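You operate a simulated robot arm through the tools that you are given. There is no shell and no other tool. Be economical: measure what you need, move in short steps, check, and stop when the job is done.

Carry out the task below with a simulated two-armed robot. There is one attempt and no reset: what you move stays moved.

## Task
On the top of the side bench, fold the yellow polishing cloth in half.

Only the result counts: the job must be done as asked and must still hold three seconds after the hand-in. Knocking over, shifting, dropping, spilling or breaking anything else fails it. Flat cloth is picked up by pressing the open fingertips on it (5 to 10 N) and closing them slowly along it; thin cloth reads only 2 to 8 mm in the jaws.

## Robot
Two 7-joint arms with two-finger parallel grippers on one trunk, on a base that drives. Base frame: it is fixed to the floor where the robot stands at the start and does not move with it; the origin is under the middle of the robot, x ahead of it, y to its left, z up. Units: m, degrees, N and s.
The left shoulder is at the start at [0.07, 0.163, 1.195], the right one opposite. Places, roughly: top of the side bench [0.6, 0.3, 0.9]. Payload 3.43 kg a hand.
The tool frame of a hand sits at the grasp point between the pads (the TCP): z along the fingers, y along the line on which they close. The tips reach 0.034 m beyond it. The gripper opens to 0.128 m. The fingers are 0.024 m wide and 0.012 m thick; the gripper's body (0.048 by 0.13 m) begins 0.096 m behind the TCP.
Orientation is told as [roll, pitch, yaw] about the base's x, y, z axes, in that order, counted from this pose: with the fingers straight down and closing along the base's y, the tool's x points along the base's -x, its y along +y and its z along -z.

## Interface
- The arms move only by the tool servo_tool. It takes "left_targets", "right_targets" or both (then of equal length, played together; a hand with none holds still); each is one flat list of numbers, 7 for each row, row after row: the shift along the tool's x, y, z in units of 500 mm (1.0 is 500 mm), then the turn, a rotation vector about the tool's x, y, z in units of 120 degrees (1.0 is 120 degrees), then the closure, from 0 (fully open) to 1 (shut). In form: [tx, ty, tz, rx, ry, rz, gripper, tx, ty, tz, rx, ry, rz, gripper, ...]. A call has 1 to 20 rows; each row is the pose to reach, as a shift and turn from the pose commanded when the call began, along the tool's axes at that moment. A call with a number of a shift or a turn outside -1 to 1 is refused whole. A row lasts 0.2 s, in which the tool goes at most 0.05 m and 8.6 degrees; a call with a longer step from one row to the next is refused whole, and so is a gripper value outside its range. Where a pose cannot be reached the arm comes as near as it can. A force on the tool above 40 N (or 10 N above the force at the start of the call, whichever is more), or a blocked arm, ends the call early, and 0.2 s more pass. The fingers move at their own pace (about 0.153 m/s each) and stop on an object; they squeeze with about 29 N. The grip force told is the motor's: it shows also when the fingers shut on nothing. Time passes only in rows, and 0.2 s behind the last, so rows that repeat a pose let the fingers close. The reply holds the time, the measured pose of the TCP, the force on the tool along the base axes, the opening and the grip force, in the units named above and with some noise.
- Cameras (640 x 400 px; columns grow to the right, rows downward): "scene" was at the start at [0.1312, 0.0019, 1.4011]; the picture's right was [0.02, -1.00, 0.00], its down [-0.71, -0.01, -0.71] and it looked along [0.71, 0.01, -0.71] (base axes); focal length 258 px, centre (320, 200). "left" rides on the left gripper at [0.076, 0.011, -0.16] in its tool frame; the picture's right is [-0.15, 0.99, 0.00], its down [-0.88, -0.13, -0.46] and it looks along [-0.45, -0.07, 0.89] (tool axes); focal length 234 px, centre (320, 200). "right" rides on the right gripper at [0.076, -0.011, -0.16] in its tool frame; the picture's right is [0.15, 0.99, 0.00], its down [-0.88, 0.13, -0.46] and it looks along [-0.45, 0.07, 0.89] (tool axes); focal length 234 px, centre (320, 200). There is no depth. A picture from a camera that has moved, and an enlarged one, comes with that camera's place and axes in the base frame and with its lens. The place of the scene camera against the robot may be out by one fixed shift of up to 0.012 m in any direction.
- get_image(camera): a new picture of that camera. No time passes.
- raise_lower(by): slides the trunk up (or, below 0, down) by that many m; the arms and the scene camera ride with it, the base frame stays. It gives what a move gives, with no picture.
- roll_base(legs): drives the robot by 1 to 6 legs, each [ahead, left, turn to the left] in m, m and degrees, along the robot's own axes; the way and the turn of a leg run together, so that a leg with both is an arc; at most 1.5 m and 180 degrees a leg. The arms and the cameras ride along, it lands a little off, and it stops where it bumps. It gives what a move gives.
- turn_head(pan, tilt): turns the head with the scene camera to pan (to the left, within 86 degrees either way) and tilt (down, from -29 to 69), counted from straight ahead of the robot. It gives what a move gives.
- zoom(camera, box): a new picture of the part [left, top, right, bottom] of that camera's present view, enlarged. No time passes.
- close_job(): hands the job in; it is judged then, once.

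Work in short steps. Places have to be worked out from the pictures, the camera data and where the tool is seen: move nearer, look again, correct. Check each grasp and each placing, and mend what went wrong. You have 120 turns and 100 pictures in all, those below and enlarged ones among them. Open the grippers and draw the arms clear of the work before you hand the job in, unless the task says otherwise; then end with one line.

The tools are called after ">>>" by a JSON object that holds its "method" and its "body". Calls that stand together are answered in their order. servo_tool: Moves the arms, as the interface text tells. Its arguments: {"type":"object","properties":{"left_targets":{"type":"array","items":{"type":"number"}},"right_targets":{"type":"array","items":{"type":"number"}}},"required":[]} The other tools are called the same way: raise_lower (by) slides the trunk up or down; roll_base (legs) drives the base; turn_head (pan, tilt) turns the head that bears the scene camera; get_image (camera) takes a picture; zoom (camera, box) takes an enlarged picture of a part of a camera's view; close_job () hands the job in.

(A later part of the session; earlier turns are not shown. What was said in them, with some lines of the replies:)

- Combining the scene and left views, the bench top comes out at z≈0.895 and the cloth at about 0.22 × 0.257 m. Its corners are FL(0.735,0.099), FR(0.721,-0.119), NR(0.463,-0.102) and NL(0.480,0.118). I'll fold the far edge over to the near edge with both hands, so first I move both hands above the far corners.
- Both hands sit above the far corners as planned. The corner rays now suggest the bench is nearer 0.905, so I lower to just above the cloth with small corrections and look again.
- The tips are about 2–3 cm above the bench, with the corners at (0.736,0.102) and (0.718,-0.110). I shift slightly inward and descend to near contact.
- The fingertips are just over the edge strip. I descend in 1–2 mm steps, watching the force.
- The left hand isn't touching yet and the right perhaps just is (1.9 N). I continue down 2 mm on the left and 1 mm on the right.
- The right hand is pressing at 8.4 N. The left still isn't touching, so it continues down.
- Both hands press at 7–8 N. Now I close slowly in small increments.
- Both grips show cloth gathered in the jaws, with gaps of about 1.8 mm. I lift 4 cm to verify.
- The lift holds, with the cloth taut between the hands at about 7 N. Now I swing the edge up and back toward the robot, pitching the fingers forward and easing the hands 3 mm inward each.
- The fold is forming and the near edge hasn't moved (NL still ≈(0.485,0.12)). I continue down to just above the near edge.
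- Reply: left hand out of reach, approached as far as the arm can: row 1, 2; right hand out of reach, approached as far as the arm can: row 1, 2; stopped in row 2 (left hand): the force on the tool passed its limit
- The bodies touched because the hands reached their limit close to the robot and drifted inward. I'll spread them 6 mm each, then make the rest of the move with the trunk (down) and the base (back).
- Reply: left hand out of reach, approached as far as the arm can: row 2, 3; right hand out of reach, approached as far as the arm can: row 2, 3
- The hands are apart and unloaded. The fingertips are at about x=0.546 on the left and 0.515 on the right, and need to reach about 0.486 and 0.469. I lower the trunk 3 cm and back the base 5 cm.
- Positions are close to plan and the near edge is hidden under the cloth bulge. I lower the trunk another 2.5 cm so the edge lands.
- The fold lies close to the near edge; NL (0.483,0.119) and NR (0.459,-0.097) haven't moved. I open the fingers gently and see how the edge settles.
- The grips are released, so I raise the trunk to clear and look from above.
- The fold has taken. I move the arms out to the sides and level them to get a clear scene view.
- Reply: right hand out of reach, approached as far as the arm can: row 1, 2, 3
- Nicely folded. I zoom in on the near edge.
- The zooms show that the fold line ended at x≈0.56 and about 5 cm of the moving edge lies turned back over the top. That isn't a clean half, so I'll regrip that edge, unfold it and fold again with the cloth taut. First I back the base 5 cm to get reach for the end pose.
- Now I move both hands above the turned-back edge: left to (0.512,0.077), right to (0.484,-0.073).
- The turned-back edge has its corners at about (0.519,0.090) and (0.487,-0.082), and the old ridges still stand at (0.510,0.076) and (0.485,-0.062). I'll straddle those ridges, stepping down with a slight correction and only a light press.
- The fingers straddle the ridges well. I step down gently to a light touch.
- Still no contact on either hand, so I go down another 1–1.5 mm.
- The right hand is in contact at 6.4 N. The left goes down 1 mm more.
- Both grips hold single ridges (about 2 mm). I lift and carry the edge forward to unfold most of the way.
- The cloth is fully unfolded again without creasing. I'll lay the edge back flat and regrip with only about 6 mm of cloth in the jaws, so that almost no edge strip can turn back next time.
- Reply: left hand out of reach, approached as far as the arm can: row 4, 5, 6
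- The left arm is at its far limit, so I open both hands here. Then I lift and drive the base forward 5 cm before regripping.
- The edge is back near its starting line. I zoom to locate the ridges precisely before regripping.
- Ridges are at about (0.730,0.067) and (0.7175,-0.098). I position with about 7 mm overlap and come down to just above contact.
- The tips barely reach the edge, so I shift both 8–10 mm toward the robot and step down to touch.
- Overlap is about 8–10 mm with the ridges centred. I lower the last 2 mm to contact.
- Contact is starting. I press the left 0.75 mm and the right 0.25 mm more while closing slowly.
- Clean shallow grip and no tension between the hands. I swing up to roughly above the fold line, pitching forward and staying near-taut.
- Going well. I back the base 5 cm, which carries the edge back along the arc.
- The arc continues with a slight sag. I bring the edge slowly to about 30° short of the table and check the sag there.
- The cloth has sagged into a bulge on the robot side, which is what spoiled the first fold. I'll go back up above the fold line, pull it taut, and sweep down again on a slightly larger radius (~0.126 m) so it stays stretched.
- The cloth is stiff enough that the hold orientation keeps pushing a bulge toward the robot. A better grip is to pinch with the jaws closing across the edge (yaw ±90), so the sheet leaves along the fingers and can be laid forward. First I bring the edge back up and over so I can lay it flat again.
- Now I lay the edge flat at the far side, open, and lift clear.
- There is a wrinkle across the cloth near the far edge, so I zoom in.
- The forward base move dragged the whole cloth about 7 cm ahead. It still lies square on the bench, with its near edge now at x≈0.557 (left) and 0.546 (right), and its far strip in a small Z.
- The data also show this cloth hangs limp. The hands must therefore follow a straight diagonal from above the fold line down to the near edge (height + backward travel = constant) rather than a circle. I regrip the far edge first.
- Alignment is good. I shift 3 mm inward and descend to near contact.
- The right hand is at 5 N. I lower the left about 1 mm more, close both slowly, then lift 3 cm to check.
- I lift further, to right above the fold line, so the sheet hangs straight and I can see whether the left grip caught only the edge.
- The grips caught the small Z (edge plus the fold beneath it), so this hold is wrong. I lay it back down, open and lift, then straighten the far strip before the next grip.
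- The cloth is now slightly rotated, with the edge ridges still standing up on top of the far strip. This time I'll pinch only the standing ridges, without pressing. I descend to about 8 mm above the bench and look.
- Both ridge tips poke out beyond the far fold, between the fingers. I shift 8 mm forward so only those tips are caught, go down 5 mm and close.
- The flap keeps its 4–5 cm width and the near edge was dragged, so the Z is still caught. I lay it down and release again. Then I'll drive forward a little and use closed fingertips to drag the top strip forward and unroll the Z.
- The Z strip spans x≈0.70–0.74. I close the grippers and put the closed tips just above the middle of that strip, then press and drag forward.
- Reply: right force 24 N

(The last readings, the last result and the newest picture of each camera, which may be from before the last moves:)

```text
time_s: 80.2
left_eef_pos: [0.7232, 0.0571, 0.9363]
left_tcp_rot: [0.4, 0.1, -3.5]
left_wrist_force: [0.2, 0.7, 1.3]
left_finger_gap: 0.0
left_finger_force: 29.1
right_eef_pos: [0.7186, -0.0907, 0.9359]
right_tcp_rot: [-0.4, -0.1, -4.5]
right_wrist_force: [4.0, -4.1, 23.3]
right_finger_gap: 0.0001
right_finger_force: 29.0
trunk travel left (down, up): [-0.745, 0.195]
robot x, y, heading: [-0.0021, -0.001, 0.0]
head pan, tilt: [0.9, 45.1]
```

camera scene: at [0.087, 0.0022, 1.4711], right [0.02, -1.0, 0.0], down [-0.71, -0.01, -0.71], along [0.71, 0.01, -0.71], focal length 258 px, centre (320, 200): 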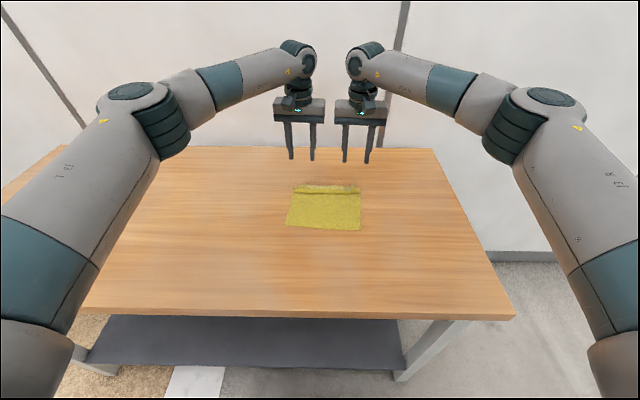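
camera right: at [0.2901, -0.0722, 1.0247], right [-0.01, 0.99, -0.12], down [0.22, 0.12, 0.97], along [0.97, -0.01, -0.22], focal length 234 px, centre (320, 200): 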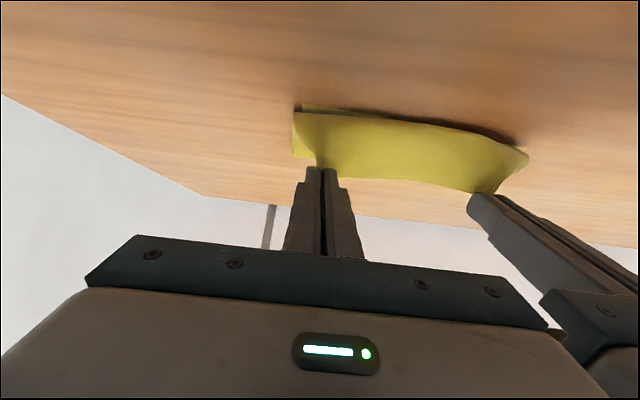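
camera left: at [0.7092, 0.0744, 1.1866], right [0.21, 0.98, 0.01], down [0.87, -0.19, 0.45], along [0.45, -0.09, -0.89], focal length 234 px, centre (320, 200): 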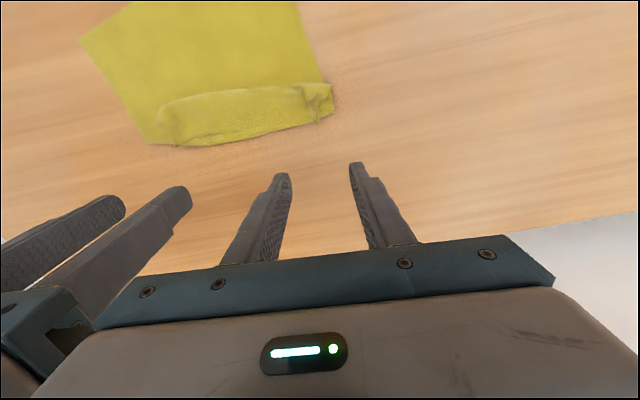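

The right presses too hard (23 N) and the left too lightly. I equalise both to about 5 N and drag forward 5 cm.

>>> {"method": "servo_tool", "body": {"left_targets": [0, 0, 0.0018, 0, 0, 0, 1, 0, 0, 0.0018, 0, 0, 0, 1], "right_targets": [0, 0, -0.0055, 0, 0, 0, 1, 0, 0, -0.0055, 0, 0, 0, 1]}}

>>> {"method": "servo_tool", "body": {"left_targets": [-0.015, 0, 0, 0, 0, 0, 1, -0.03, 0, 0, 0, 0, 0, 1, -0.045, 0, 0, 0, 0, 0, 1, -0.06, 0, 0, 0, 0, 0, 1, -0.075, 0, 0, 0, 0, 0, 1, -0.09, 0, 0, 0, 0, 0, 1, -0.1, 0, 0, 0, 0, 0, 1], "right_targets": [-0.015, 0, 0, 0, 0, 0, 1, -0.03, 0, 0, 0, 0, 0, 1, -0.045, 0, 0, 0, 0, 0, 1, -0.06, 0, 0, 0, 0, 0, 1, -0.075, 0, 0, 0, 0, 0, 1, -0.09, 0, 0, 0, 0, 0, 1, -0.1, 0, 0, 0, 0, 0, 1]}}

>>> {"method": "zoom", "body": {"camera": "scene", "box": [240, 120, 400, 240]}}

```text
time_s: 80.8
left_eef_pos: [0.7241, 0.0559, 0.9368]
left_tcp_rot: [0.2, 0.0, -3.6]
left_wrist_force: [-2.6, 1.9, 15.7]
left_finger_gap: 0.0002
left_finger_force: 29.1
right_eef_pos: [0.7168, -0.089, 0.9373]
right_tcp_rot: [-0.5, 0.0, -4.5]
right_wrist_force: [2.1, -0.3, 6.0]
right_finger_gap: 0.0
right_finger_force: 29.0
trunk travel left (down, up): [-0.745, 0.195]
robot x, y, heading: [0.0025, 0.0011, 0.1]
head pan, tilt: [0.9, 45.1]
```

```text
time_s: 82.4
left_eef_pos: [0.7723, 0.053, 0.9358]
left_tcp_rot: [0.4, 0.0, -3.6]
left_wrist_force: [-4.0, 0.8, 13.1]
left_finger_gap: 0.0
left_finger_force: 28.8
right_eef_pos: [0.7681, -0.0918, 0.9378]
right_tcp_rot: [-0.5, 0.0, -4.6]
right_wrist_force: [0.4, 0.0, -0.4]
right_finger_gap: 0.0
right_finger_force: 29.4
trunk travel left (down, up): [-0.745, 0.195]
robot x, y, heading: [0.002, -0.0018, 0.1]
head pan, tilt: [0.9, 45.1]
```

```text
3.33 times, centred on (320, 180) of scene
camera zoom: at [0.1295, 0.0019, 1.4713], right [0.02, -1.0, 0.0], down [-0.71, -0.01, -0.71], along [0.71, 0.01, -0.71], focal length 858 px, centre (320, 267)
```

zoom: 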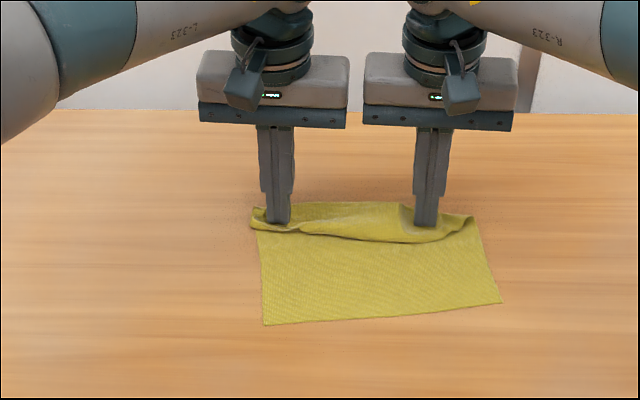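

The whole cloth slid forward instead. What worked earlier was gripping the turned-back strip well inside the pile, so I'll do that on this strip. I lift, open and look with both wrist cameras.

>>> {"method": "servo_tool", "body": {"left_targets": [0, 0, -0.06, 0, 0, 0, 1, 0, 0, -0.12, 0, 0, 0, 0.8, 0, 0, -0.18, 0, 0, 0, 0.72, 0, 0, -0.18, 0, 0, 0, 0.72], "right_targets": [0, 0, -0.06, 0, 0, 0, 1, 0, 0, -0.12, 0, 0, 0, 0.8, 0, 0, -0.18, 0, 0, 0, 0.72, 0, 0, -0.18, 0, 0, 0, 0.72]}}

>>> {"method": "get_image", "body": {"camera": "left"}}

>>> {"method": "get_image", "body": {"camera": "right"}}

```text
time_s: 83.4
left_eef_pos: [0.7734, 0.0512, 1.0227]
left_tcp_rot: [0.4, 0.4, -3.7]
left_wrist_force: [0.1, -0.1, 0.1]
left_finger_gap: 0.0358
left_finger_force: 0.0
right_eef_pos: [0.7695, -0.0921, 1.0246]
right_tcp_rot: [-0.5, 0.1, -4.6]
right_wrist_force: [-0.5, -0.2, 0.2]
right_finger_gap: 0.0355
right_finger_force: 0.1
trunk travel left (down, up): [-0.745, 0.195]
robot x, y, heading: [0.0006, 0.0, -0.1]
head pan, tilt: [0.9, 45.1]
```

```text
11 pictures are left
camera left: at [0.6996, 0.0675, 1.1831], right [0.21, 0.98, 0.01], down [0.87, -0.19, 0.45], along [0.44, -0.09, -0.89], focal length 234 px, centre (320, 200)
```

left: 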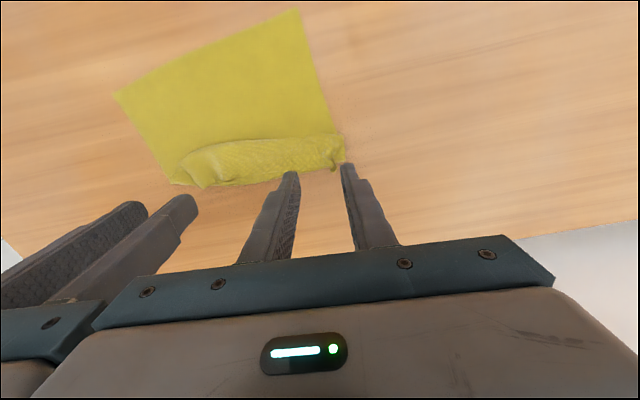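

```text
10 pictures are left
camera right: at [0.6954, -0.0958, 1.1861], right [-0.07, 1.0, -0.01], down [0.89, 0.06, 0.45], along [0.45, 0.02, -0.89], focal length 234 px, centre (320, 200)
```

right: 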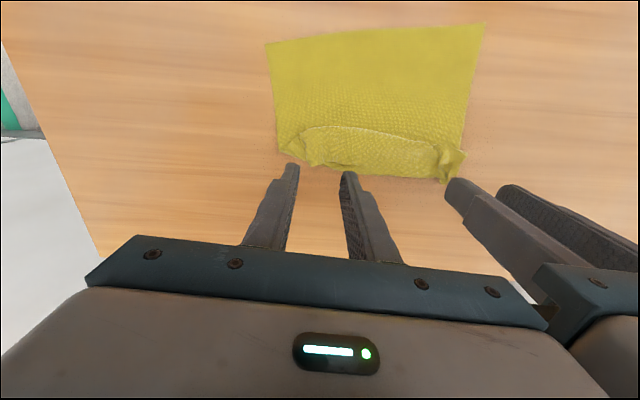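

The strip's hairpin lies at x≈0.755 (left) and 0.747 (right), about 4 cm wide, with ridges at y≈0.067 and −0.102. I place the fingers fully on the strip, clear of the far fold, and come down to a light touch.

>>> {"method": "servo_tool", "body": {"left_targets": [0.008, 0.032, 0.06, 0, 0, 0, 0.766, 0.008, 0.032, 0.12, 0, 0, 0, 0.766, 0.008, 0.032, 0.16, 0, 0, 0, 0.766, 0.008, 0.032, 0.166, 0, 0, 0, 0.766, 0.008, 0.032, 0.166, 0, 0, 0, 0.766], "right_targets": [0.0155, -0.021, 0.06, 0, 0, 0, 0.766, 0.0155, -0.021, 0.12, 0, 0, 0, 0.766, 0.0155, -0.021, 0.16, 0, 0, 0, 0.766, 0.0155, -0.021, 0.166, 0, 0, 0, 0.766, 0.0155, -0.021, 0.166, 0, 0, 0, 0.766]}}

>>> {"method": "servo_tool", "body": {"left_targets": [0, 0, 0.002, 0, 0, 0, 0.766, 0, 0, 0.003, 0, 0, 0, 0.766], "right_targets": [0, 0, 0.002, 0, 0, 0, 0.766, 0, 0, 0.003, 0, 0, 0, 0.766]}}

```text
time_s: 84.6
left_eef_pos: [0.7698, 0.0688, 0.9414]
left_tcp_rot: [0.5, 0.4, -3.6]
left_wrist_force: [1.2, -0.1, 0.5]
left_finger_gap: 0.0302
left_finger_force: 0.1
right_eef_pos: [0.7608, -0.1028, 0.9439]
right_tcp_rot: [-0.5, 0.2, -4.6]
right_wrist_force: [-0.4, 0.7, -0.5]
right_finger_gap: 0.03
right_finger_force: 0.0
trunk travel left (down, up): [-0.745, 0.195]
robot x, y, heading: [0.0018, 0.0011, 0.0]
head pan, tilt: [0.9, 45.1]
```

```text
time_s: 85.2
left_eef_pos: [0.7712, 0.0701, 0.9409]
left_tcp_rot: [0.4, 0.3, -3.6]
left_wrist_force: [0.5, 0.3, 0.4]
left_finger_gap: 0.03
left_finger_force: 0.1
right_eef_pos: [0.7605, -0.1028, 0.9415]
right_tcp_rot: [-0.5, 0.1, -4.5]
right_wrist_force: [0.2, 0.5, 0.0]
right_finger_gap: 0.03
right_finger_force: 0.1
trunk travel left (down, up): [-0.745, 0.195]
robot x, y, heading: [0.001, 0.0026, 0.2]
head pan, tilt: [0.9, 45.1]
```

I go down another 3 mm, to just touching, then close slowly. A light touch should catch only the top strip.

>>> {"method": "servo_tool", "body": {"left_targets": [0, 0, 0.003, 0, 0, 0, 0.766, 0, 0, 0.006, 0, 0, 0, 0.766, 0, 0, 0.006, 0, 0, 0, 0.766], "right_targets": [0, 0, 0.003, 0, 0, 0, 0.766, 0, 0, 0.006, 0, 0, 0, 0.766, 0, 0, 0.006, 0, 0, 0, 0.766]}}

>>> {"method": "servo_tool", "body": {"left_targets": [0, 0, 0.001, 0, 0, 0, 0.78, 0, 0, 0.001, 0, 0, 0, 0.8, 0, 0, 0.001, 0, 0, 0, 0.82, 0, 0, 0.001, 0, 0, 0, 0.84, 0, 0, 0.001, 0, 0, 0, 0.86, 0, 0, 0.001, 0, 0, 0, 0.88, 0, 0, 0.001, 0, 0, 0, 0.9, 0, 0, 0.001, 0, 0, 0, 0.92, 0, 0, 0.001, 0, 0, 0, 0.94, 0, 0, 0.001, 0, 0, 0, 0.96, 0, 0, 0.001, 0, 0, 0, 0.98, 0, 0, 0.001, 0, 0, 0, 1, 0, 0, 0.001, 0, 0, 0, 1, 0, 0, 0.001, 0, 0, 0, 1], "right_targets": [0, 0, 0.001, 0, 0, 0, 0.78, 0, 0, 0.001, 0, 0, 0, 0.8, 0, 0, 0.001, 0, 0, 0, 0.82, 0, 0, 0.001, 0, 0, 0, 0.84, 0, 0, 0.001, 0, 0, 0, 0.86, 0, 0, 0.001, 0, 0, 0, 0.88, 0, 0, 0.001, 0, 0, 0, 0.9, 0, 0, 0.001, 0, 0, 0, 0.92, 0, 0, 0.001, 0, 0, 0, 0.94, 0, 0, 0.001, 0, 0, 0, 0.96, 0, 0, 0.001, 0, 0, 0, 0.98, 0, 0, 0.001, 0, 0, 0, 1, 0, 0, 0.001, 0, 0, 0, 1, 0, 0, 0.001, 0, 0, 0, 1]}}

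```text
time_s: 86.0
left_eef_pos: [0.7704, 0.0694, 0.9364]
left_tcp_rot: [0.4, 0.2, -3.7]
left_wrist_force: [0.4, 0.2, 1.6]
left_finger_gap: 0.03
left_finger_force: 0.0
right_eef_pos: [0.7594, -0.1034, 0.9402]
right_tcp_rot: [-0.5, 0.2, -4.5]
right_wrist_force: [-0.3, -0.8, -0.1]
right_finger_gap: 0.0303
right_finger_force: 0.0
trunk travel left (down, up): [-0.745, 0.195]
robot x, y, heading: [0.0001, 0.0028, 0.0]
head pan, tilt: [0.9, 45.1]
```

```text
time_s: 89.0
left_eef_pos: [0.7714, 0.0685, 0.9366]
left_tcp_rot: [0.3, 0.2, -3.6]
left_wrist_force: [-1.0, -6.0, -0.1]
left_finger_gap: 0.0028
left_finger_force: 29.0
right_eef_pos: [0.7587, -0.1011, 0.9388]
right_tcp_rot: [-0.3, -0.1, -4.5]
right_wrist_force: [-0.5, 5.6, 1.9]
right_finger_gap: 0.0026
right_finger_force: 28.8
trunk travel left (down, up): [-0.745, 0.195]
robot x, y, heading: [0.0022, -0.0017, 0.1]
head pan, tilt: [0.9, 45.1]
```

>>> {"method": "servo_tool", "body": {"left_targets": [0, -0.004, -0.04, 0, 0, 0, 1, 0, -0.008, -0.08, 0, 0, 0, 1, 0, -0.008, -0.12, 0, 0, 0, 1, 0, -0.008, -0.12, 0, 0, 0, 1], "right_targets": [0, 0.004, -0.04, 0, 0, 0, 1, 0, 0.008, -0.08, 0, 0, 0, 1, 0, 0.008, -0.12, 0, 0, 0, 1, 0, 0.008, -0.12, 0, 0, 0, 1]}}

>>> {"method": "zoom", "body": {"camera": "scene", "box": [240, 120, 400, 240]}}

```text
time_s: 90.0
left_eef_pos: [0.7724, 0.0645, 0.9971]
left_tcp_rot: [0.5, 0.3, -3.5]
left_wrist_force: [-1.0, 0.6, -0.1]
left_finger_gap: 0.0022
left_finger_force: 28.5
right_eef_pos: [0.7605, -0.0966, 0.9996]
right_tcp_rot: [-0.6, 0.1, -4.6]
right_wrist_force: [-0.3, 1.1, -0.3]
right_finger_gap: 0.0028
right_finger_force: 29.0
trunk travel left (down, up): [-0.745, 0.195]
robot x, y, heading: [0.0054, -0.002, 0.2]
head pan, tilt: [0.9, 45.1]
```

```text
3.33 times, centred on (320, 180) of scene
camera zoom: at [0.1324, 0.002, 1.471], right [0.02, -1.0, 0.0], down [-0.71, -0.01, -0.71], along [0.71, 0.01, -0.71], focal length 858 px, centre (320, 267)
```

zoom: 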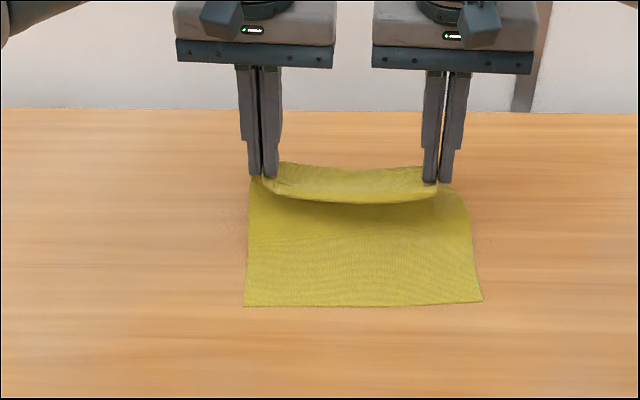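

Pulling again drags the near edge, so the Z is still pinned. I have a better idea: the near edge is clean, so I'll hang the whole cloth from that edge and gravity will unroll the Z. Then I lay the lower half going forward and bring the held edge back over it, which also leaves the held strip pointing the right way. First I lay this down and release.

>>> {"method": "servo_tool", "body": {"left_targets": [0, 0, 0.05, 0, 0, 0, 1, 0, 0, 0.1, 0, 0, 0, 1, 0, 0, 0.112, 0, 0, 0, 1, 0, 0, 0.112, 0, 0, 0, 0.9, 0, 0, 0.112, 0, 0, 0, 0.75, 0, 0, 0.112, 0, 0, 0, 0.6, 0, 0, 0.112, 0, 0, 0, 0.6, 0, 0, 0.04, 0, 0, 0, 0.6, 0, 0, -0.04, 0, 0, 0, 0.7, 0.06, 0, -0.06, 0, 0, 0, 0.72, 0.13, 0, -0.06, 0, 0, 0, 0.72, 0.2, 0, -0.06, 0, 0, 0, 0.72, 0.23, 0, -0.06, 0, 0, 0, 0.72, 0.23, 0, -0.06, 0, 0, 0, 0.72], "right_targets": [0, 0, 0.05, 0, 0, 0, 1, 0, 0, 0.1, 0, 0, 0, 1, 0, 0, 0.114, 0, 0, 0, 1, 0, 0, 0.114, 0, 0, 0, 0.9, 0, 0, 0.114, 0, 0, 0, 0.75, 0, 0, 0.114, 0, 0, 0, 0.6, 0, 0, 0.114, 0, 0, 0, 0.6, 0, 0, 0.04, 0, 0, 0, 0.6, 0, 0, -0.04, 0, 0, 0, 0.7, 0.06, 0, -0.06, 0, 0, 0, 0.72, 0.13, 0, -0.06, 0, 0, 0, 0.72, 0.19, 0, -0.06, 0, 0, 0, 0.72, 0.2, 0, -0.06, 0, 0, 0, 0.72, 0.2, 0, -0.06, 0, 0, 0, 0.72]}}

>>> {"method": "get_image", "body": {"camera": "left"}}

```text
time_s: 93.0
left_eef_pos: [0.6568, 0.0723, 1.0274]
left_tcp_rot: [0.3, 0.2, -3.5]
left_wrist_force: [0.7, -0.1, 0.6]
left_finger_gap: 0.0358
left_finger_force: 0.1
right_eef_pos: [0.663, -0.0907, 1.0295]
right_tcp_rot: [-0.5, 0.1, -4.6]
right_wrist_force: [-0.2, 0.4, 0.0]
right_finger_gap: 0.0358
right_finger_force: 0.2
trunk travel left (down, up): [-0.745, 0.195]
robot x, y, heading: [0.0018, 0.0008, 0.3]
head pan, tilt: [0.9, 45.1]
```

```text
8 pictures are left
camera left: at [0.5832, 0.0882, 1.1882], right [0.21, 0.98, 0.01], down [0.87, -0.19, 0.45], along [0.44, -0.09, -0.89], focal length 234 px, centre (320, 200)
```

left: 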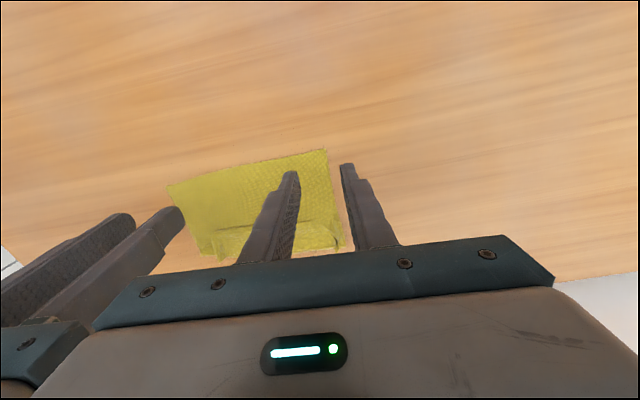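

The near edge is clean: NL≈(0.652,0.081), NR≈(0.657,-0.131) after bias. I line both hands up on it with about 12 mm overlap, 28 mm in from the corners, and lower to just above contact.

>>> {"method": "servo_tool", "body": {"left_targets": [0.008, -0.039, 0.05, 0, 0, -0.02, 0.72, 0.008, -0.039, 0.1, 0, 0, -0.04, 0.72, 0.008, -0.039, 0.15, 0, 0, -0.04, 0.72, 0.008, -0.039, 0.172, 0, 0, -0.04, 0.72, 0.008, -0.039, 0.172, 0, 0, -0.04, 0.72], "right_targets": [0.01, -0.0256, 0.05, 0, 0, -0.025, 0.72, 0.01, -0.0256, 0.1, 0, 0, -0.049, 0.72, 0.01, -0.0256, 0.15, 0, 0, -0.049, 0.72, 0.01, -0.0256, 0.176, 0, 0, -0.049, 0.72, 0.01, -0.0256, 0.176, 0, 0, -0.049, 0.72]}}

>>> {"method": "zoom", "body": {"camera": "left", "box": [100, 100, 420, 300]}}

```text
time_s: 94.2
left_eef_pos: [0.6501, 0.0533, 0.9407]
left_tcp_rot: [0.3, 0.1, 1.1]
left_wrist_force: [0.5, -0.5, 0.3]
left_finger_gap: 0.0359
left_finger_force: 0.2
right_eef_pos: [0.6529, -0.1019, 0.9415]
right_tcp_rot: [-0.5, 0.1, 1.3]
right_wrist_force: [-0.2, 0.0, 0.0]
right_finger_gap: 0.0358
right_finger_force: 0.0
trunk travel left (down, up): [-0.745, 0.195]
robot x, y, heading: [0.0002, -0.0034, -0.1]
head pan, tilt: [0.9, 45.1]
```

```text
2.00 times, centred on (260, 200) of left
camera zoom: at [0.5748, 0.063, 1.1006], right [0.13, 0.99, 0.01], down [0.88, -0.11, 0.45], along [0.45, -0.05, -0.89], focal length 468 px, centre (440, 200)
```

zoom: 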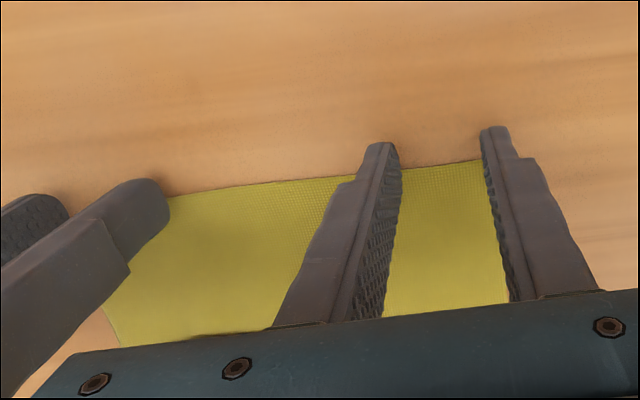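

Overlap is about 11 mm, as wanted. I lower to contact with the left shifted 3 mm inward.

>>> {"method": "servo_tool", "body": {"left_targets": [0, -0.006, 0.004, 0, 0, 0, 0.72, 0, -0.006, 0.008, 0, 0, 0, 0.72, 0, -0.006, 0.01, 0, 0, 0, 0.72, 0, -0.006, 0.01, 0, 0, 0, 0.72], "right_targets": [0, 0.002, 0.004, 0, 0, 0, 0.72, 0, 0.002, 0.008, 0, 0, 0, 0.72, 0, 0.002, 0.011, 0, 0, 0, 0.72, 0, 0.002, 0.011, 0, 0, 0, 0.72]}}

>>> {"method": "servo_tool", "body": {"left_targets": [0, 0, 0.001, 0, 0, 0, 0.72, 0, 0, 0.002, 0, 0, 0, 0.72], "right_targets": [0, 0, 0.001, 0, 0, 0, 0.72, 0, 0, 0.002, 0, 0, 0, 0.72]}}

```text
time_s: 95.2
left_eef_pos: [0.6503, 0.0496, 0.9358]
left_tcp_rot: [0.4, 0.2, 1.2]
left_wrist_force: [-0.3, -0.2, 0.6]
left_finger_gap: 0.0358
left_finger_force: 0.1
right_eef_pos: [0.6552, -0.1017, 0.937]
right_tcp_rot: [-0.5, 0.1, 1.2]
right_wrist_force: [-0.1, 0.2, 0.7]
right_finger_gap: 0.0358
right_finger_force: 0.0
trunk travel left (down, up): [-0.745, 0.195]
robot x, y, heading: [0.003, -0.0027, -0.0]
head pan, tilt: [0.9, 45.1]
```

```text
time_s: 95.8
left_eef_pos: [0.6504, 0.0502, 0.9345]
left_tcp_rot: [0.3, 0.1, 1.1]
left_wrist_force: [0.1, 0.6, 8.3]
left_finger_gap: 0.0354
left_finger_force: 0.1
right_eef_pos: [0.6541, -0.1011, 0.9364]
right_tcp_rot: [-0.6, 0.0, 1.3]
right_wrist_force: [0.3, -0.9, -0.8]
right_finger_gap: 0.0361
right_finger_force: 0.0
trunk travel left (down, up): [-0.745, 0.195]
robot x, y, heading: [0.0026, 0.0037, 0.0]
head pan, tilt: [0.9, 45.1]
```

The left is at 8 N. The right needs another 0.5–1 mm.

>>> {"method": "servo_tool", "body": {"right_targets": [0, 0, 0.001, 0, 0, 0, 0.72, 0, 0, 0.0015, 0, 0, 0, 0.72]}}

```text
time_s: 96.4
left_eef_pos: [0.6496, 0.0499, 0.9345]
left_tcp_rot: [0.5, 0.1, 1.2]
left_wrist_force: [1.8, 2.2, 11.5]
left_finger_gap: 0.0347
left_finger_force: 0.1
right_eef_pos: [0.6536, -0.1017, 0.9365]
right_tcp_rot: [-0.5, -0.1, 1.3]
right_wrist_force: [-0.5, -0.3, 1.4]
right_finger_gap: 0.0359
right_finger_force: 0.1
trunk travel left (down, up): [-0.745, 0.195]
robot x, y, heading: [0.001, -0.0012, 0.0]
head pan, tilt: [0.9, 45.1]
```

The right is just touching. I press it 0.7 mm more, ease the left slightly, and close slowly.

>>> {"method": "servo_tool", "body": {"left_targets": [0, 0, -0.0005, 0, 0, 0, 0.73, 0, 0, -0.0005, 0, 0, 0, 0.75, 0, 0, -0.0005, 0, 0, 0, 0.77, 0, 0, -0.0005, 0, 0, 0, 0.79, 0, 0, -0.0005, 0, 0, 0, 0.81, 0, 0, -0.0005, 0, 0, 0, 0.83, 0, 0, -0.0005, 0, 0, 0, 0.85, 0, 0, -0.0005, 0, 0, 0, 0.87, 0, 0, -0.0005, 0, 0, 0, 0.89, 0, 0, -0.0005, 0, 0, 0, 0.91, 0, 0, -0.0005, 0, 0, 0, 0.93, 0, 0, -0.0005, 0, 0, 0, 0.95, 0, 0, -0.0005, 0, 0, 0, 0.97, 0, 0, -0.0005, 0, 0, 0, 1, 0, 0, -0.0005, 0, 0, 0, 1, 0, 0, -0.0005, 0, 0, 0, 1], "right_targets": [0, 0, 0.0014, 0, 0, 0, 0.73, 0, 0, 0.0014, 0, 0, 0, 0.75, 0, 0, 0.0014, 0, 0, 0, 0.77, 0, 0, 0.0014, 0, 0, 0, 0.79, 0, 0, 0.0014, 0, 0, 0, 0.81, 0, 0, 0.0014, 0, 0, 0, 0.83, 0, 0, 0.0014, 0, 0, 0, 0.85, 0, 0, 0.0014, 0, 0, 0, 0.87, 0, 0, 0.0014, 0, 0, 0, 0.89, 0, 0, 0.0014, 0, 0, 0, 0.91, 0, 0, 0.0014, 0, 0, 0, 0.93, 0, 0, 0.0014, 0, 0, 0, 0.95, 0, 0, 0.0014, 0, 0, 0, 0.97, 0, 0, 0.0014, 0, 0, 0, 1, 0, 0, 0.0014, 0, 0, 0, 1, 0, 0, 0.0014, 0, 0, 0, 1]}}

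```text
time_s: 99.8
left_eef_pos: [0.6481, 0.0503, 0.9349]
left_tcp_rot: [0.3, 0.1, 1.2]
left_wrist_force: [0.2, -5.2, 8.2]
left_finger_gap: 0.0015
left_finger_force: 29.1
right_eef_pos: [0.6544, -0.1018, 0.9341]
right_tcp_rot: [-0.4, 0.0, 1.2]
right_wrist_force: [-0.2, 5.2, 12.1]
right_finger_gap: 0.0016
right_finger_force: 28.9
trunk travel left (down, up): [-0.745, 0.195]
robot x, y, heading: [0.0013, 0.0006, 0.2]
head pan, tilt: [0.9, 45.1]
```

Both hands hold the near edge cleanly (1.5 mm, with opposing tension). I lift the whole cloth clear so it hangs and the Z drops out.

>>> {"method": "servo_tool", "body": {"left_targets": [0, -0.002, -0.07, 0, 0, 0, 1, 0, -0.004, -0.14, 0, 0, 0, 1, 0, -0.004, -0.22, 0, 0, 0, 1, 0.01, -0.004, -0.3, 0, 0, 0, 1, 0.02, -0.004, -0.38, 0, 0, 0, 1, 0.04, -0.004, -0.46, 0, 0, 0, 1, 0.06, -0.004, -0.54, 0, 0, 0, 1, 0.08, -0.004, -0.6, 0, 0, 0, 1, 0.08, -0.004, -0.6, 0, 0, 0, 1, 0.08, -0.004, -0.6, 0, 0, 0, 1, 0.08, -0.004, -0.6, 0, 0, 0, 1, 0.08, -0.004, -0.6, 0, 0, 0, 1], "right_targets": [0, 0.002, -0.07, 0, 0, 0, 1, 0, 0.004, -0.14, 0, 0, 0, 1, 0, 0.004, -0.22, 0, 0, 0, 1, 0.01, 0.004, -0.3, 0, 0, 0, 1, 0.02, 0.004, -0.38, 0, 0, 0, 1, 0.04, 0.004, -0.46, 0, 0, 0, 1, 0.06, 0.004, -0.54, 0, 0, 0, 1, 0.08, 0.004, -0.6, 0, 0, 0, 1, 0.08, 0.004, -0.6, 0, 0, 0, 1, 0.08, 0.004, -0.6, 0, 0, 0, 1, 0.08, 0.004, -0.6, 0, 0, 0, 1, 0.08, 0.004, -0.6, 0, 0, 0, 1]}}

>>> {"method": "get_image", "body": {"camera": "scene"}}

```text
time_s: 102.4
left_eef_pos: [0.6126, 0.0474, 1.2308]
left_tcp_rot: [0.4, 0.2, 1.2]
left_wrist_force: [0.6, 0.3, -0.8]
left_finger_gap: 0.0013
left_finger_force: 29.4
right_eef_pos: [0.6147, -0.0972, 1.2326]
right_tcp_rot: [-0.5, 0.1, 1.4]
right_wrist_force: [-0.4, -0.2, 0.1]
right_finger_gap: 0.0016
right_finger_force: 29.2
trunk travel left (down, up): [-0.745, 0.195]
robot x, y, heading: [0.0027, -0.0014, 0.4]
head pan, tilt: [0.9, 45.1]
```

```text
6 pictures are left
camera scene: at [0.1324, 0.002, 1.471], right [0.02, -1.0, 0.0], down [-0.71, -0.01, -0.71], along [0.71, 0.01, -0.71], focal length 258 px, centre (320, 200)
```

scene: 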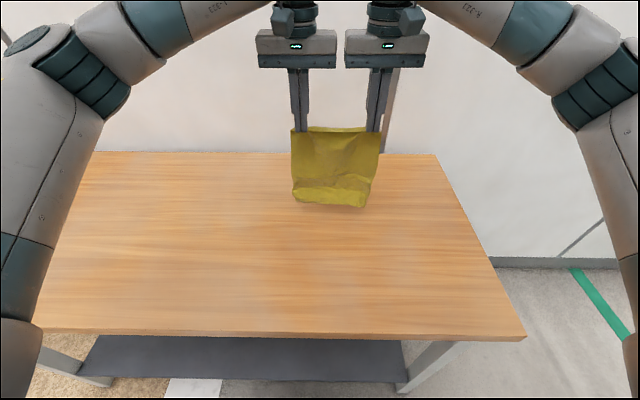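

The Z is gone and the full length hangs straight. Now I shift back a bit, let it settle, then descend diagonally forward so the lower half lays onto the bench heading away from the robot.

>>> {"method": "servo_tool", "body": {"left_targets": [0.05, 0, 0.013, 0, 0, 0, 1, 0.1, 0, 0.027, 0, 0, 0, 1, 0.125, 0, 0.04, 0, 0, 0, 1, 0.125, 0, 0.04, 0, 0, 0, 1, 0.125, 0, 0.04, 0, 0, 0, 1, 0.125, 0, 0.04, 0, 0, 0, 1, 0.1, 0, 0.065, 0, 0, 0, 1, 0.075, 0, 0.09, 0, 0, 0, 1, 0.05, 0, 0.115, 0, 0, 0, 1, 0.025, 0, 0.139, 0, 0, 0, 1, 0, 0, 0.164, 0, 0, 0, 1, -0.025, 0, 0.189, 0, 0, 0, 1, -0.05, 0, 0.214, 0, 0, 0, 1, -0.075, 0, 0.239, 0, 0, 0, 1, -0.1, 0, 0.264, 0, 0, 0, 1, -0.125, 0, 0.288, 0, 0, 0, 1, -0.15, 0, 0.313, 0, 0, 0, 1, -0.17, 0, 0.333, 0, 0, 0, 1, -0.17, 0, 0.333, 0, 0, 0, 1], "right_targets": [0.05, 0, 0.013, 0, 0, 0, 1, 0.1, 0, 0.027, 0, 0, 0, 1, 0.125, 0, 0.04, 0, 0, 0, 1, 0.125, 0, 0.04, 0, 0, 0, 1, 0.125, 0, 0.04, 0, 0, 0, 1, 0.125, 0, 0.04, 0, 0, 0, 1, 0.1, 0, 0.065, 0, 0, 0, 1, 0.075, 0, 0.09, 0, 0, 0, 1, 0.05, 0, 0.115, 0, 0, 0, 1, 0.025, 0, 0.139, 0, 0, 0, 1, 0, 0, 0.164, 0, 0, 0, 1, -0.025, 0, 0.189, 0, 0, 0, 1, -0.05, 0, 0.214, 0, 0, 0, 1, -0.075, 0, 0.239, 0, 0, 0, 1, -0.1, 0, 0.264, 0, 0, 0, 1, -0.125, 0, 0.288, 0, 0, 0, 1, -0.15, 0, 0.313, 0, 0, 0, 1, -0.17, 0, 0.333, 0, 0, 0, 1, -0.17, 0, 0.333, 0, 0, 0, 1]}}

>>> {"method": "zoom", "body": {"camera": "scene", "box": [220, 100, 420, 250]}}

```text
time_s: 106.4
left_eef_pos: [0.6964, 0.0474, 1.0707]
left_tcp_rot: [0.4, 0.3, 1.1]
left_wrist_force: [0.0, 0.5, 0.2]
left_finger_gap: 0.0013
left_finger_force: 28.8
right_eef_pos: [0.7003, -0.0992, 1.0676]
right_tcp_rot: [-0.5, 0.1, 1.4]
right_wrist_force: [0.9, 0.0, -0.6]
right_finger_gap: 0.0013
right_finger_force: 29.1
trunk travel left (down, up): [-0.745, 0.195]
robot x, y, heading: [0.0, 0.0005, 0.1]
head pan, tilt: [0.9, 45.1]
```

```text
2.67 times, centred on (320, 175) of scene
camera zoom: at [0.1315, 0.0022, 1.4711], right [0.02, -1.0, 0.0], down [-0.71, -0.01, -0.71], along [0.71, 0.01, -0.71], focal length 687 px, centre (320, 267)
```

zoom: 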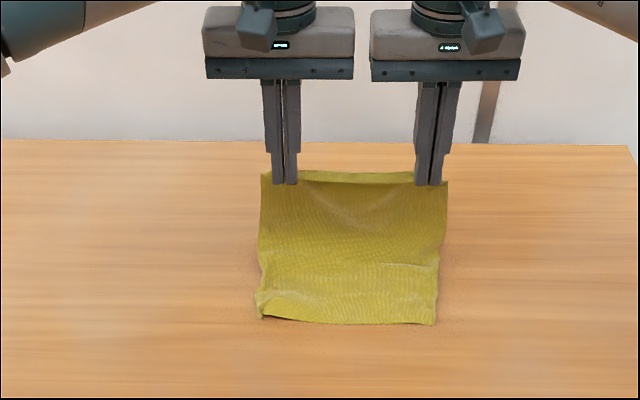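

The lower half lies well, with its bottom edge at x≈0.63 (left) and 0.624 (right). I stretch forward to above the fold line (x≈0.754), then come diagonally back and down to lay the held edge on the bottom edge.

>>> {"method": "servo_tool", "body": {"left_targets": [-0.03, 0, 0.007, 0, 0, 0, 1, -0.06, 0, 0.015, 0, 0, 0, 1, -0.088, 0, 0.022, 0, 0, 0, 1, -0.088, 0, 0.022, 0, 0, 0, 1, -0.088, 0, 0.022, 0, 0, 0, 1, -0.06, 0, 0.05, 0, 0, 0, 1, -0.032, 0, 0.077, 0, 0, 0, 1, -0.004, 0, 0.105, 0, 0, 0, 1, 0.024, 0, 0.133, 0, 0, 0, 1, 0.052, 0, 0.16, 0, 0, 0, 1, 0.08, 0, 0.188, 0, 0, 0, 1, 0.108, 0, 0.216, 0, 0, 0, 1, 0.136, 0, 0.24, 0, 0, 0, 1, 0.136, 0, 0.24, 0, 0, 0, 1], "right_targets": [-0.026, 0, 0.007, 0, 0, 0, 1, -0.052, 0, 0.015, 0, 0, 0, 1, -0.078, 0, 0.022, 0, 0, 0, 1, -0.078, 0, 0.022, 0, 0, 0, 1, -0.078, 0, 0.022, 0, 0, 0, 1, -0.049, 0, 0.05, 0, 0, 0, 1, -0.0205, 0, 0.077, 0, 0, 0, 1, 0.008, 0, 0.105, 0, 0, 0, 1, 0.037, 0, 0.133, 0, 0, 0, 1, 0.066, 0, 0.16, 0, 0, 0, 1, 0.0945, 0, 0.188, 0, 0, 0, 1, 0.123, 0, 0.216, 0, 0, 0, 1, 0.152, 0, 0.24, 0, 0, 0, 1, 0.152, 0, 0.24, 0, 0, 0, 1]}}

>>> {"method": "zoom", "body": {"camera": "scene", "box": [220, 110, 420, 250]}}

```text
time_s: 109.4
left_eef_pos: [0.6273, 0.0461, 0.9476]
left_tcp_rot: [0.5, 0.2, 1.2]
left_wrist_force: [-0.3, -0.6, -0.4]
left_finger_gap: 0.0011
left_finger_force: 28.5
right_eef_pos: [0.6238, -0.1014, 0.9457]
right_tcp_rot: [-0.5, 0.2, 1.2]
right_wrist_force: [0.5, 0.2, 0.2]
right_finger_gap: 0.0013
right_finger_force: 28.9
trunk travel left (down, up): [-0.745, 0.195]
robot x, y, heading: [-0.0011, 0.0005, 0.0]
head pan, tilt: [0.9, 45.1]
```

```text
2.86 times, centred on (320, 180) of scene
camera zoom: at [0.1322, 0.0021, 1.471], right [0.02, -1.0, 0.0], down [-0.71, -0.01, -0.71], along [0.71, 0.01, -0.71], focal length 736 px, centre (320, 257)
```

zoom: 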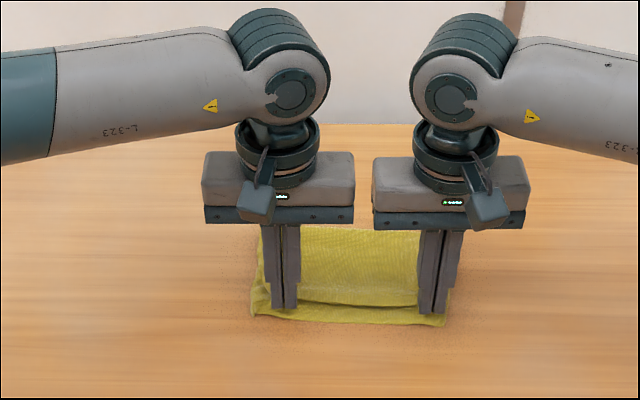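

Excellent: the fold is formed, with the held edge about 12 mm short of the bottom edge. I draw back 12 mm and 3 mm down, then open gently and lift straight up.

>>> {"method": "servo_tool", "body": {"left_targets": [0.012, 0, 0.003, 0, 0, 0, 1, 0.024, 0, 0.006, 0, 0, 0, 1, 0.024, 0, 0.01, 0, 0, 0, 1, 0.024, 0, 0.01, 0, 0, 0, 0.97, 0.024, 0, 0.01, 0, 0, 0, 0.92, 0.024, 0, 0.01, 0, 0, 0, 0.87, 0.024, 0, 0.01, 0, 0, 0, 0.82, 0.024, 0, 0.01, 0, 0, 0, 0.76, 0.024, 0, 0.01, 0, 0, 0, 0.7, 0.024, 0, 0.01, 0, 0, 0, 0.7, 0.024, 0, -0.02, 0, 0, 0, 0.7, 0.024, 0, -0.08, 0, 0, 0, 0.7, 0.024, 0, -0.16, 0, 0, 0, 0.7, 0.024, 0, -0.24, 0, 0, 0, 0.7], "right_targets": [0.012, 0, 0.003, 0, 0, 0, 1, 0.024, 0, 0.006, 0, 0, 0, 1, 0.024, 0, 0.01, 0, 0, 0, 1, 0.024, 0, 0.01, 0, 0, 0, 0.97, 0.024, 0, 0.01, 0, 0, 0, 0.92, 0.024, 0, 0.01, 0, 0, 0, 0.87, 0.024, 0, 0.01, 0, 0, 0, 0.82, 0.024, 0, 0.01, 0, 0, 0, 0.76, 0.024, 0, 0.01, 0, 0, 0, 0.7, 0.024, 0, 0.01, 0, 0, 0, 0.7, 0.024, 0, -0.02, 0, 0, 0, 0.7, 0.024, 0, -0.08, 0, 0, 0, 0.7, 0.024, 0, -0.16, 0, 0, 0, 0.7, 0.024, 0, -0.24, 0, 0, 0, 0.7]}}

>>> {"method": "servo_tool", "body": {"left_targets": [0.03, 0.06, -0.02, 0, 0, 0, 0.5, 0.06, 0.13, -0.04, 0, 0, 0, 0.3, 0.08, 0.2, -0.05, 0, 0, 0, 0, 0.08, 0.28, -0.05, 0, 0, 0, 0, 0.08, 0.36, -0.05, 0, 0, 0, 0, 0.08, 0.4, -0.05, 0, 0, 0, 0], "right_targets": [0.03, -0.06, -0.02, 0, 0, 0, 0.5, 0.06, -0.13, -0.04, 0, 0, 0, 0.3, 0.08, -0.2, -0.05, 0, 0, 0, 0, 0.08, -0.28, -0.05, 0, 0, 0, 0, 0.08, -0.36, -0.05, 0, 0, 0, 0, 0.08, -0.4, -0.05, 0, 0, 0, 0]}}

>>> {"method": "zoom", "body": {"camera": "scene", "box": [260, 160, 388, 240]}}

```text
time_s: 112.4
left_eef_pos: [0.613, 0.0458, 1.0686]
left_tcp_rot: [0.4, 0.1, 1.2]
left_wrist_force: [-0.4, 1.2, -0.1]
left_finger_gap: 0.0388
left_finger_force: 0.0
right_eef_pos: [0.6088, -0.0996, 1.0682]
right_tcp_rot: [-0.5, 0.0, 1.3]
right_wrist_force: [0.0, 0.2, 0.4]
right_finger_gap: 0.0382
right_finger_force: 0.0
trunk travel left (down, up): [-0.745, 0.195]
robot x, y, heading: [0.0029, 0.001, 0.4]
head pan, tilt: [0.9, 45.1]
```

```text
time_s: 113.8
left_eef_pos: [0.5714, 0.2465, 1.0954]
left_tcp_rot: [0.3, 0.1, 1.2]
left_wrist_force: [0.3, -0.4, -0.9]
left_finger_gap: 0.1279
left_finger_force: 0.0
right_eef_pos: [0.5741, -0.3018, 1.0982]
right_tcp_rot: [-0.5, 0.2, 1.3]
right_wrist_force: [0.9, -0.1, -0.2]
right_finger_gap: 0.1281
right_finger_force: 0.0
trunk travel left (down, up): [-0.745, 0.195]
robot x, y, heading: [0.0023, 0.002, 0.1]
head pan, tilt: [0.9, 45.1]
```

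```text
5.00 times, centred on (324, 200) of scene
camera zoom: at [0.1318, 0.0022, 1.4711], right [0.02, -1.0, 0.0], down [-0.71, -0.01, -0.71], along [0.71, 0.01, -0.71], focal length 1288 px, centre (300, 200)
```

zoom: 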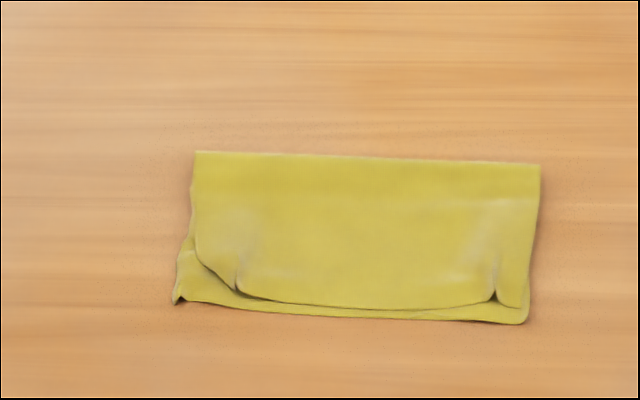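

A clean half fold: depth about 0.13 m and edges within about 1 cm. Only the upper left corner looks a bit gathered, so I check it from the left wrist camera.

>>> {"method": "zoom", "body": {"camera": "left", "box": [40, 90, 280, 240]}}

```text
2.67 times, centred on (160, 165) of left
camera zoom: at [0.4958, 0.2558, 1.2562], right [0.13, 0.99, 0.01], down [0.88, -0.12, 0.45], along [0.45, -0.05, -0.89], focal length 624 px, centre (747, 293)
```

zoom: 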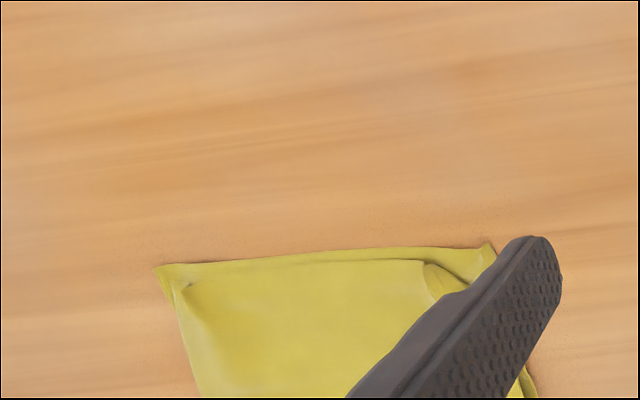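

The edges line up, the small gather at the left corner is minor, and the cloth lies flat on the bench. Grippers are open and both arms are clear, so I hand in.

>>> {"method": "close_job", "body": {}}

```text
The job is handed in.
```

The yellow polishing cloth is folded in half on the side bench, with its edges aligned to about 1 cm; the upper layer's left corner is slightly gathered, roughly 2–3 cm in, and the cloth sits about 14 cm further from the robot than where it started.
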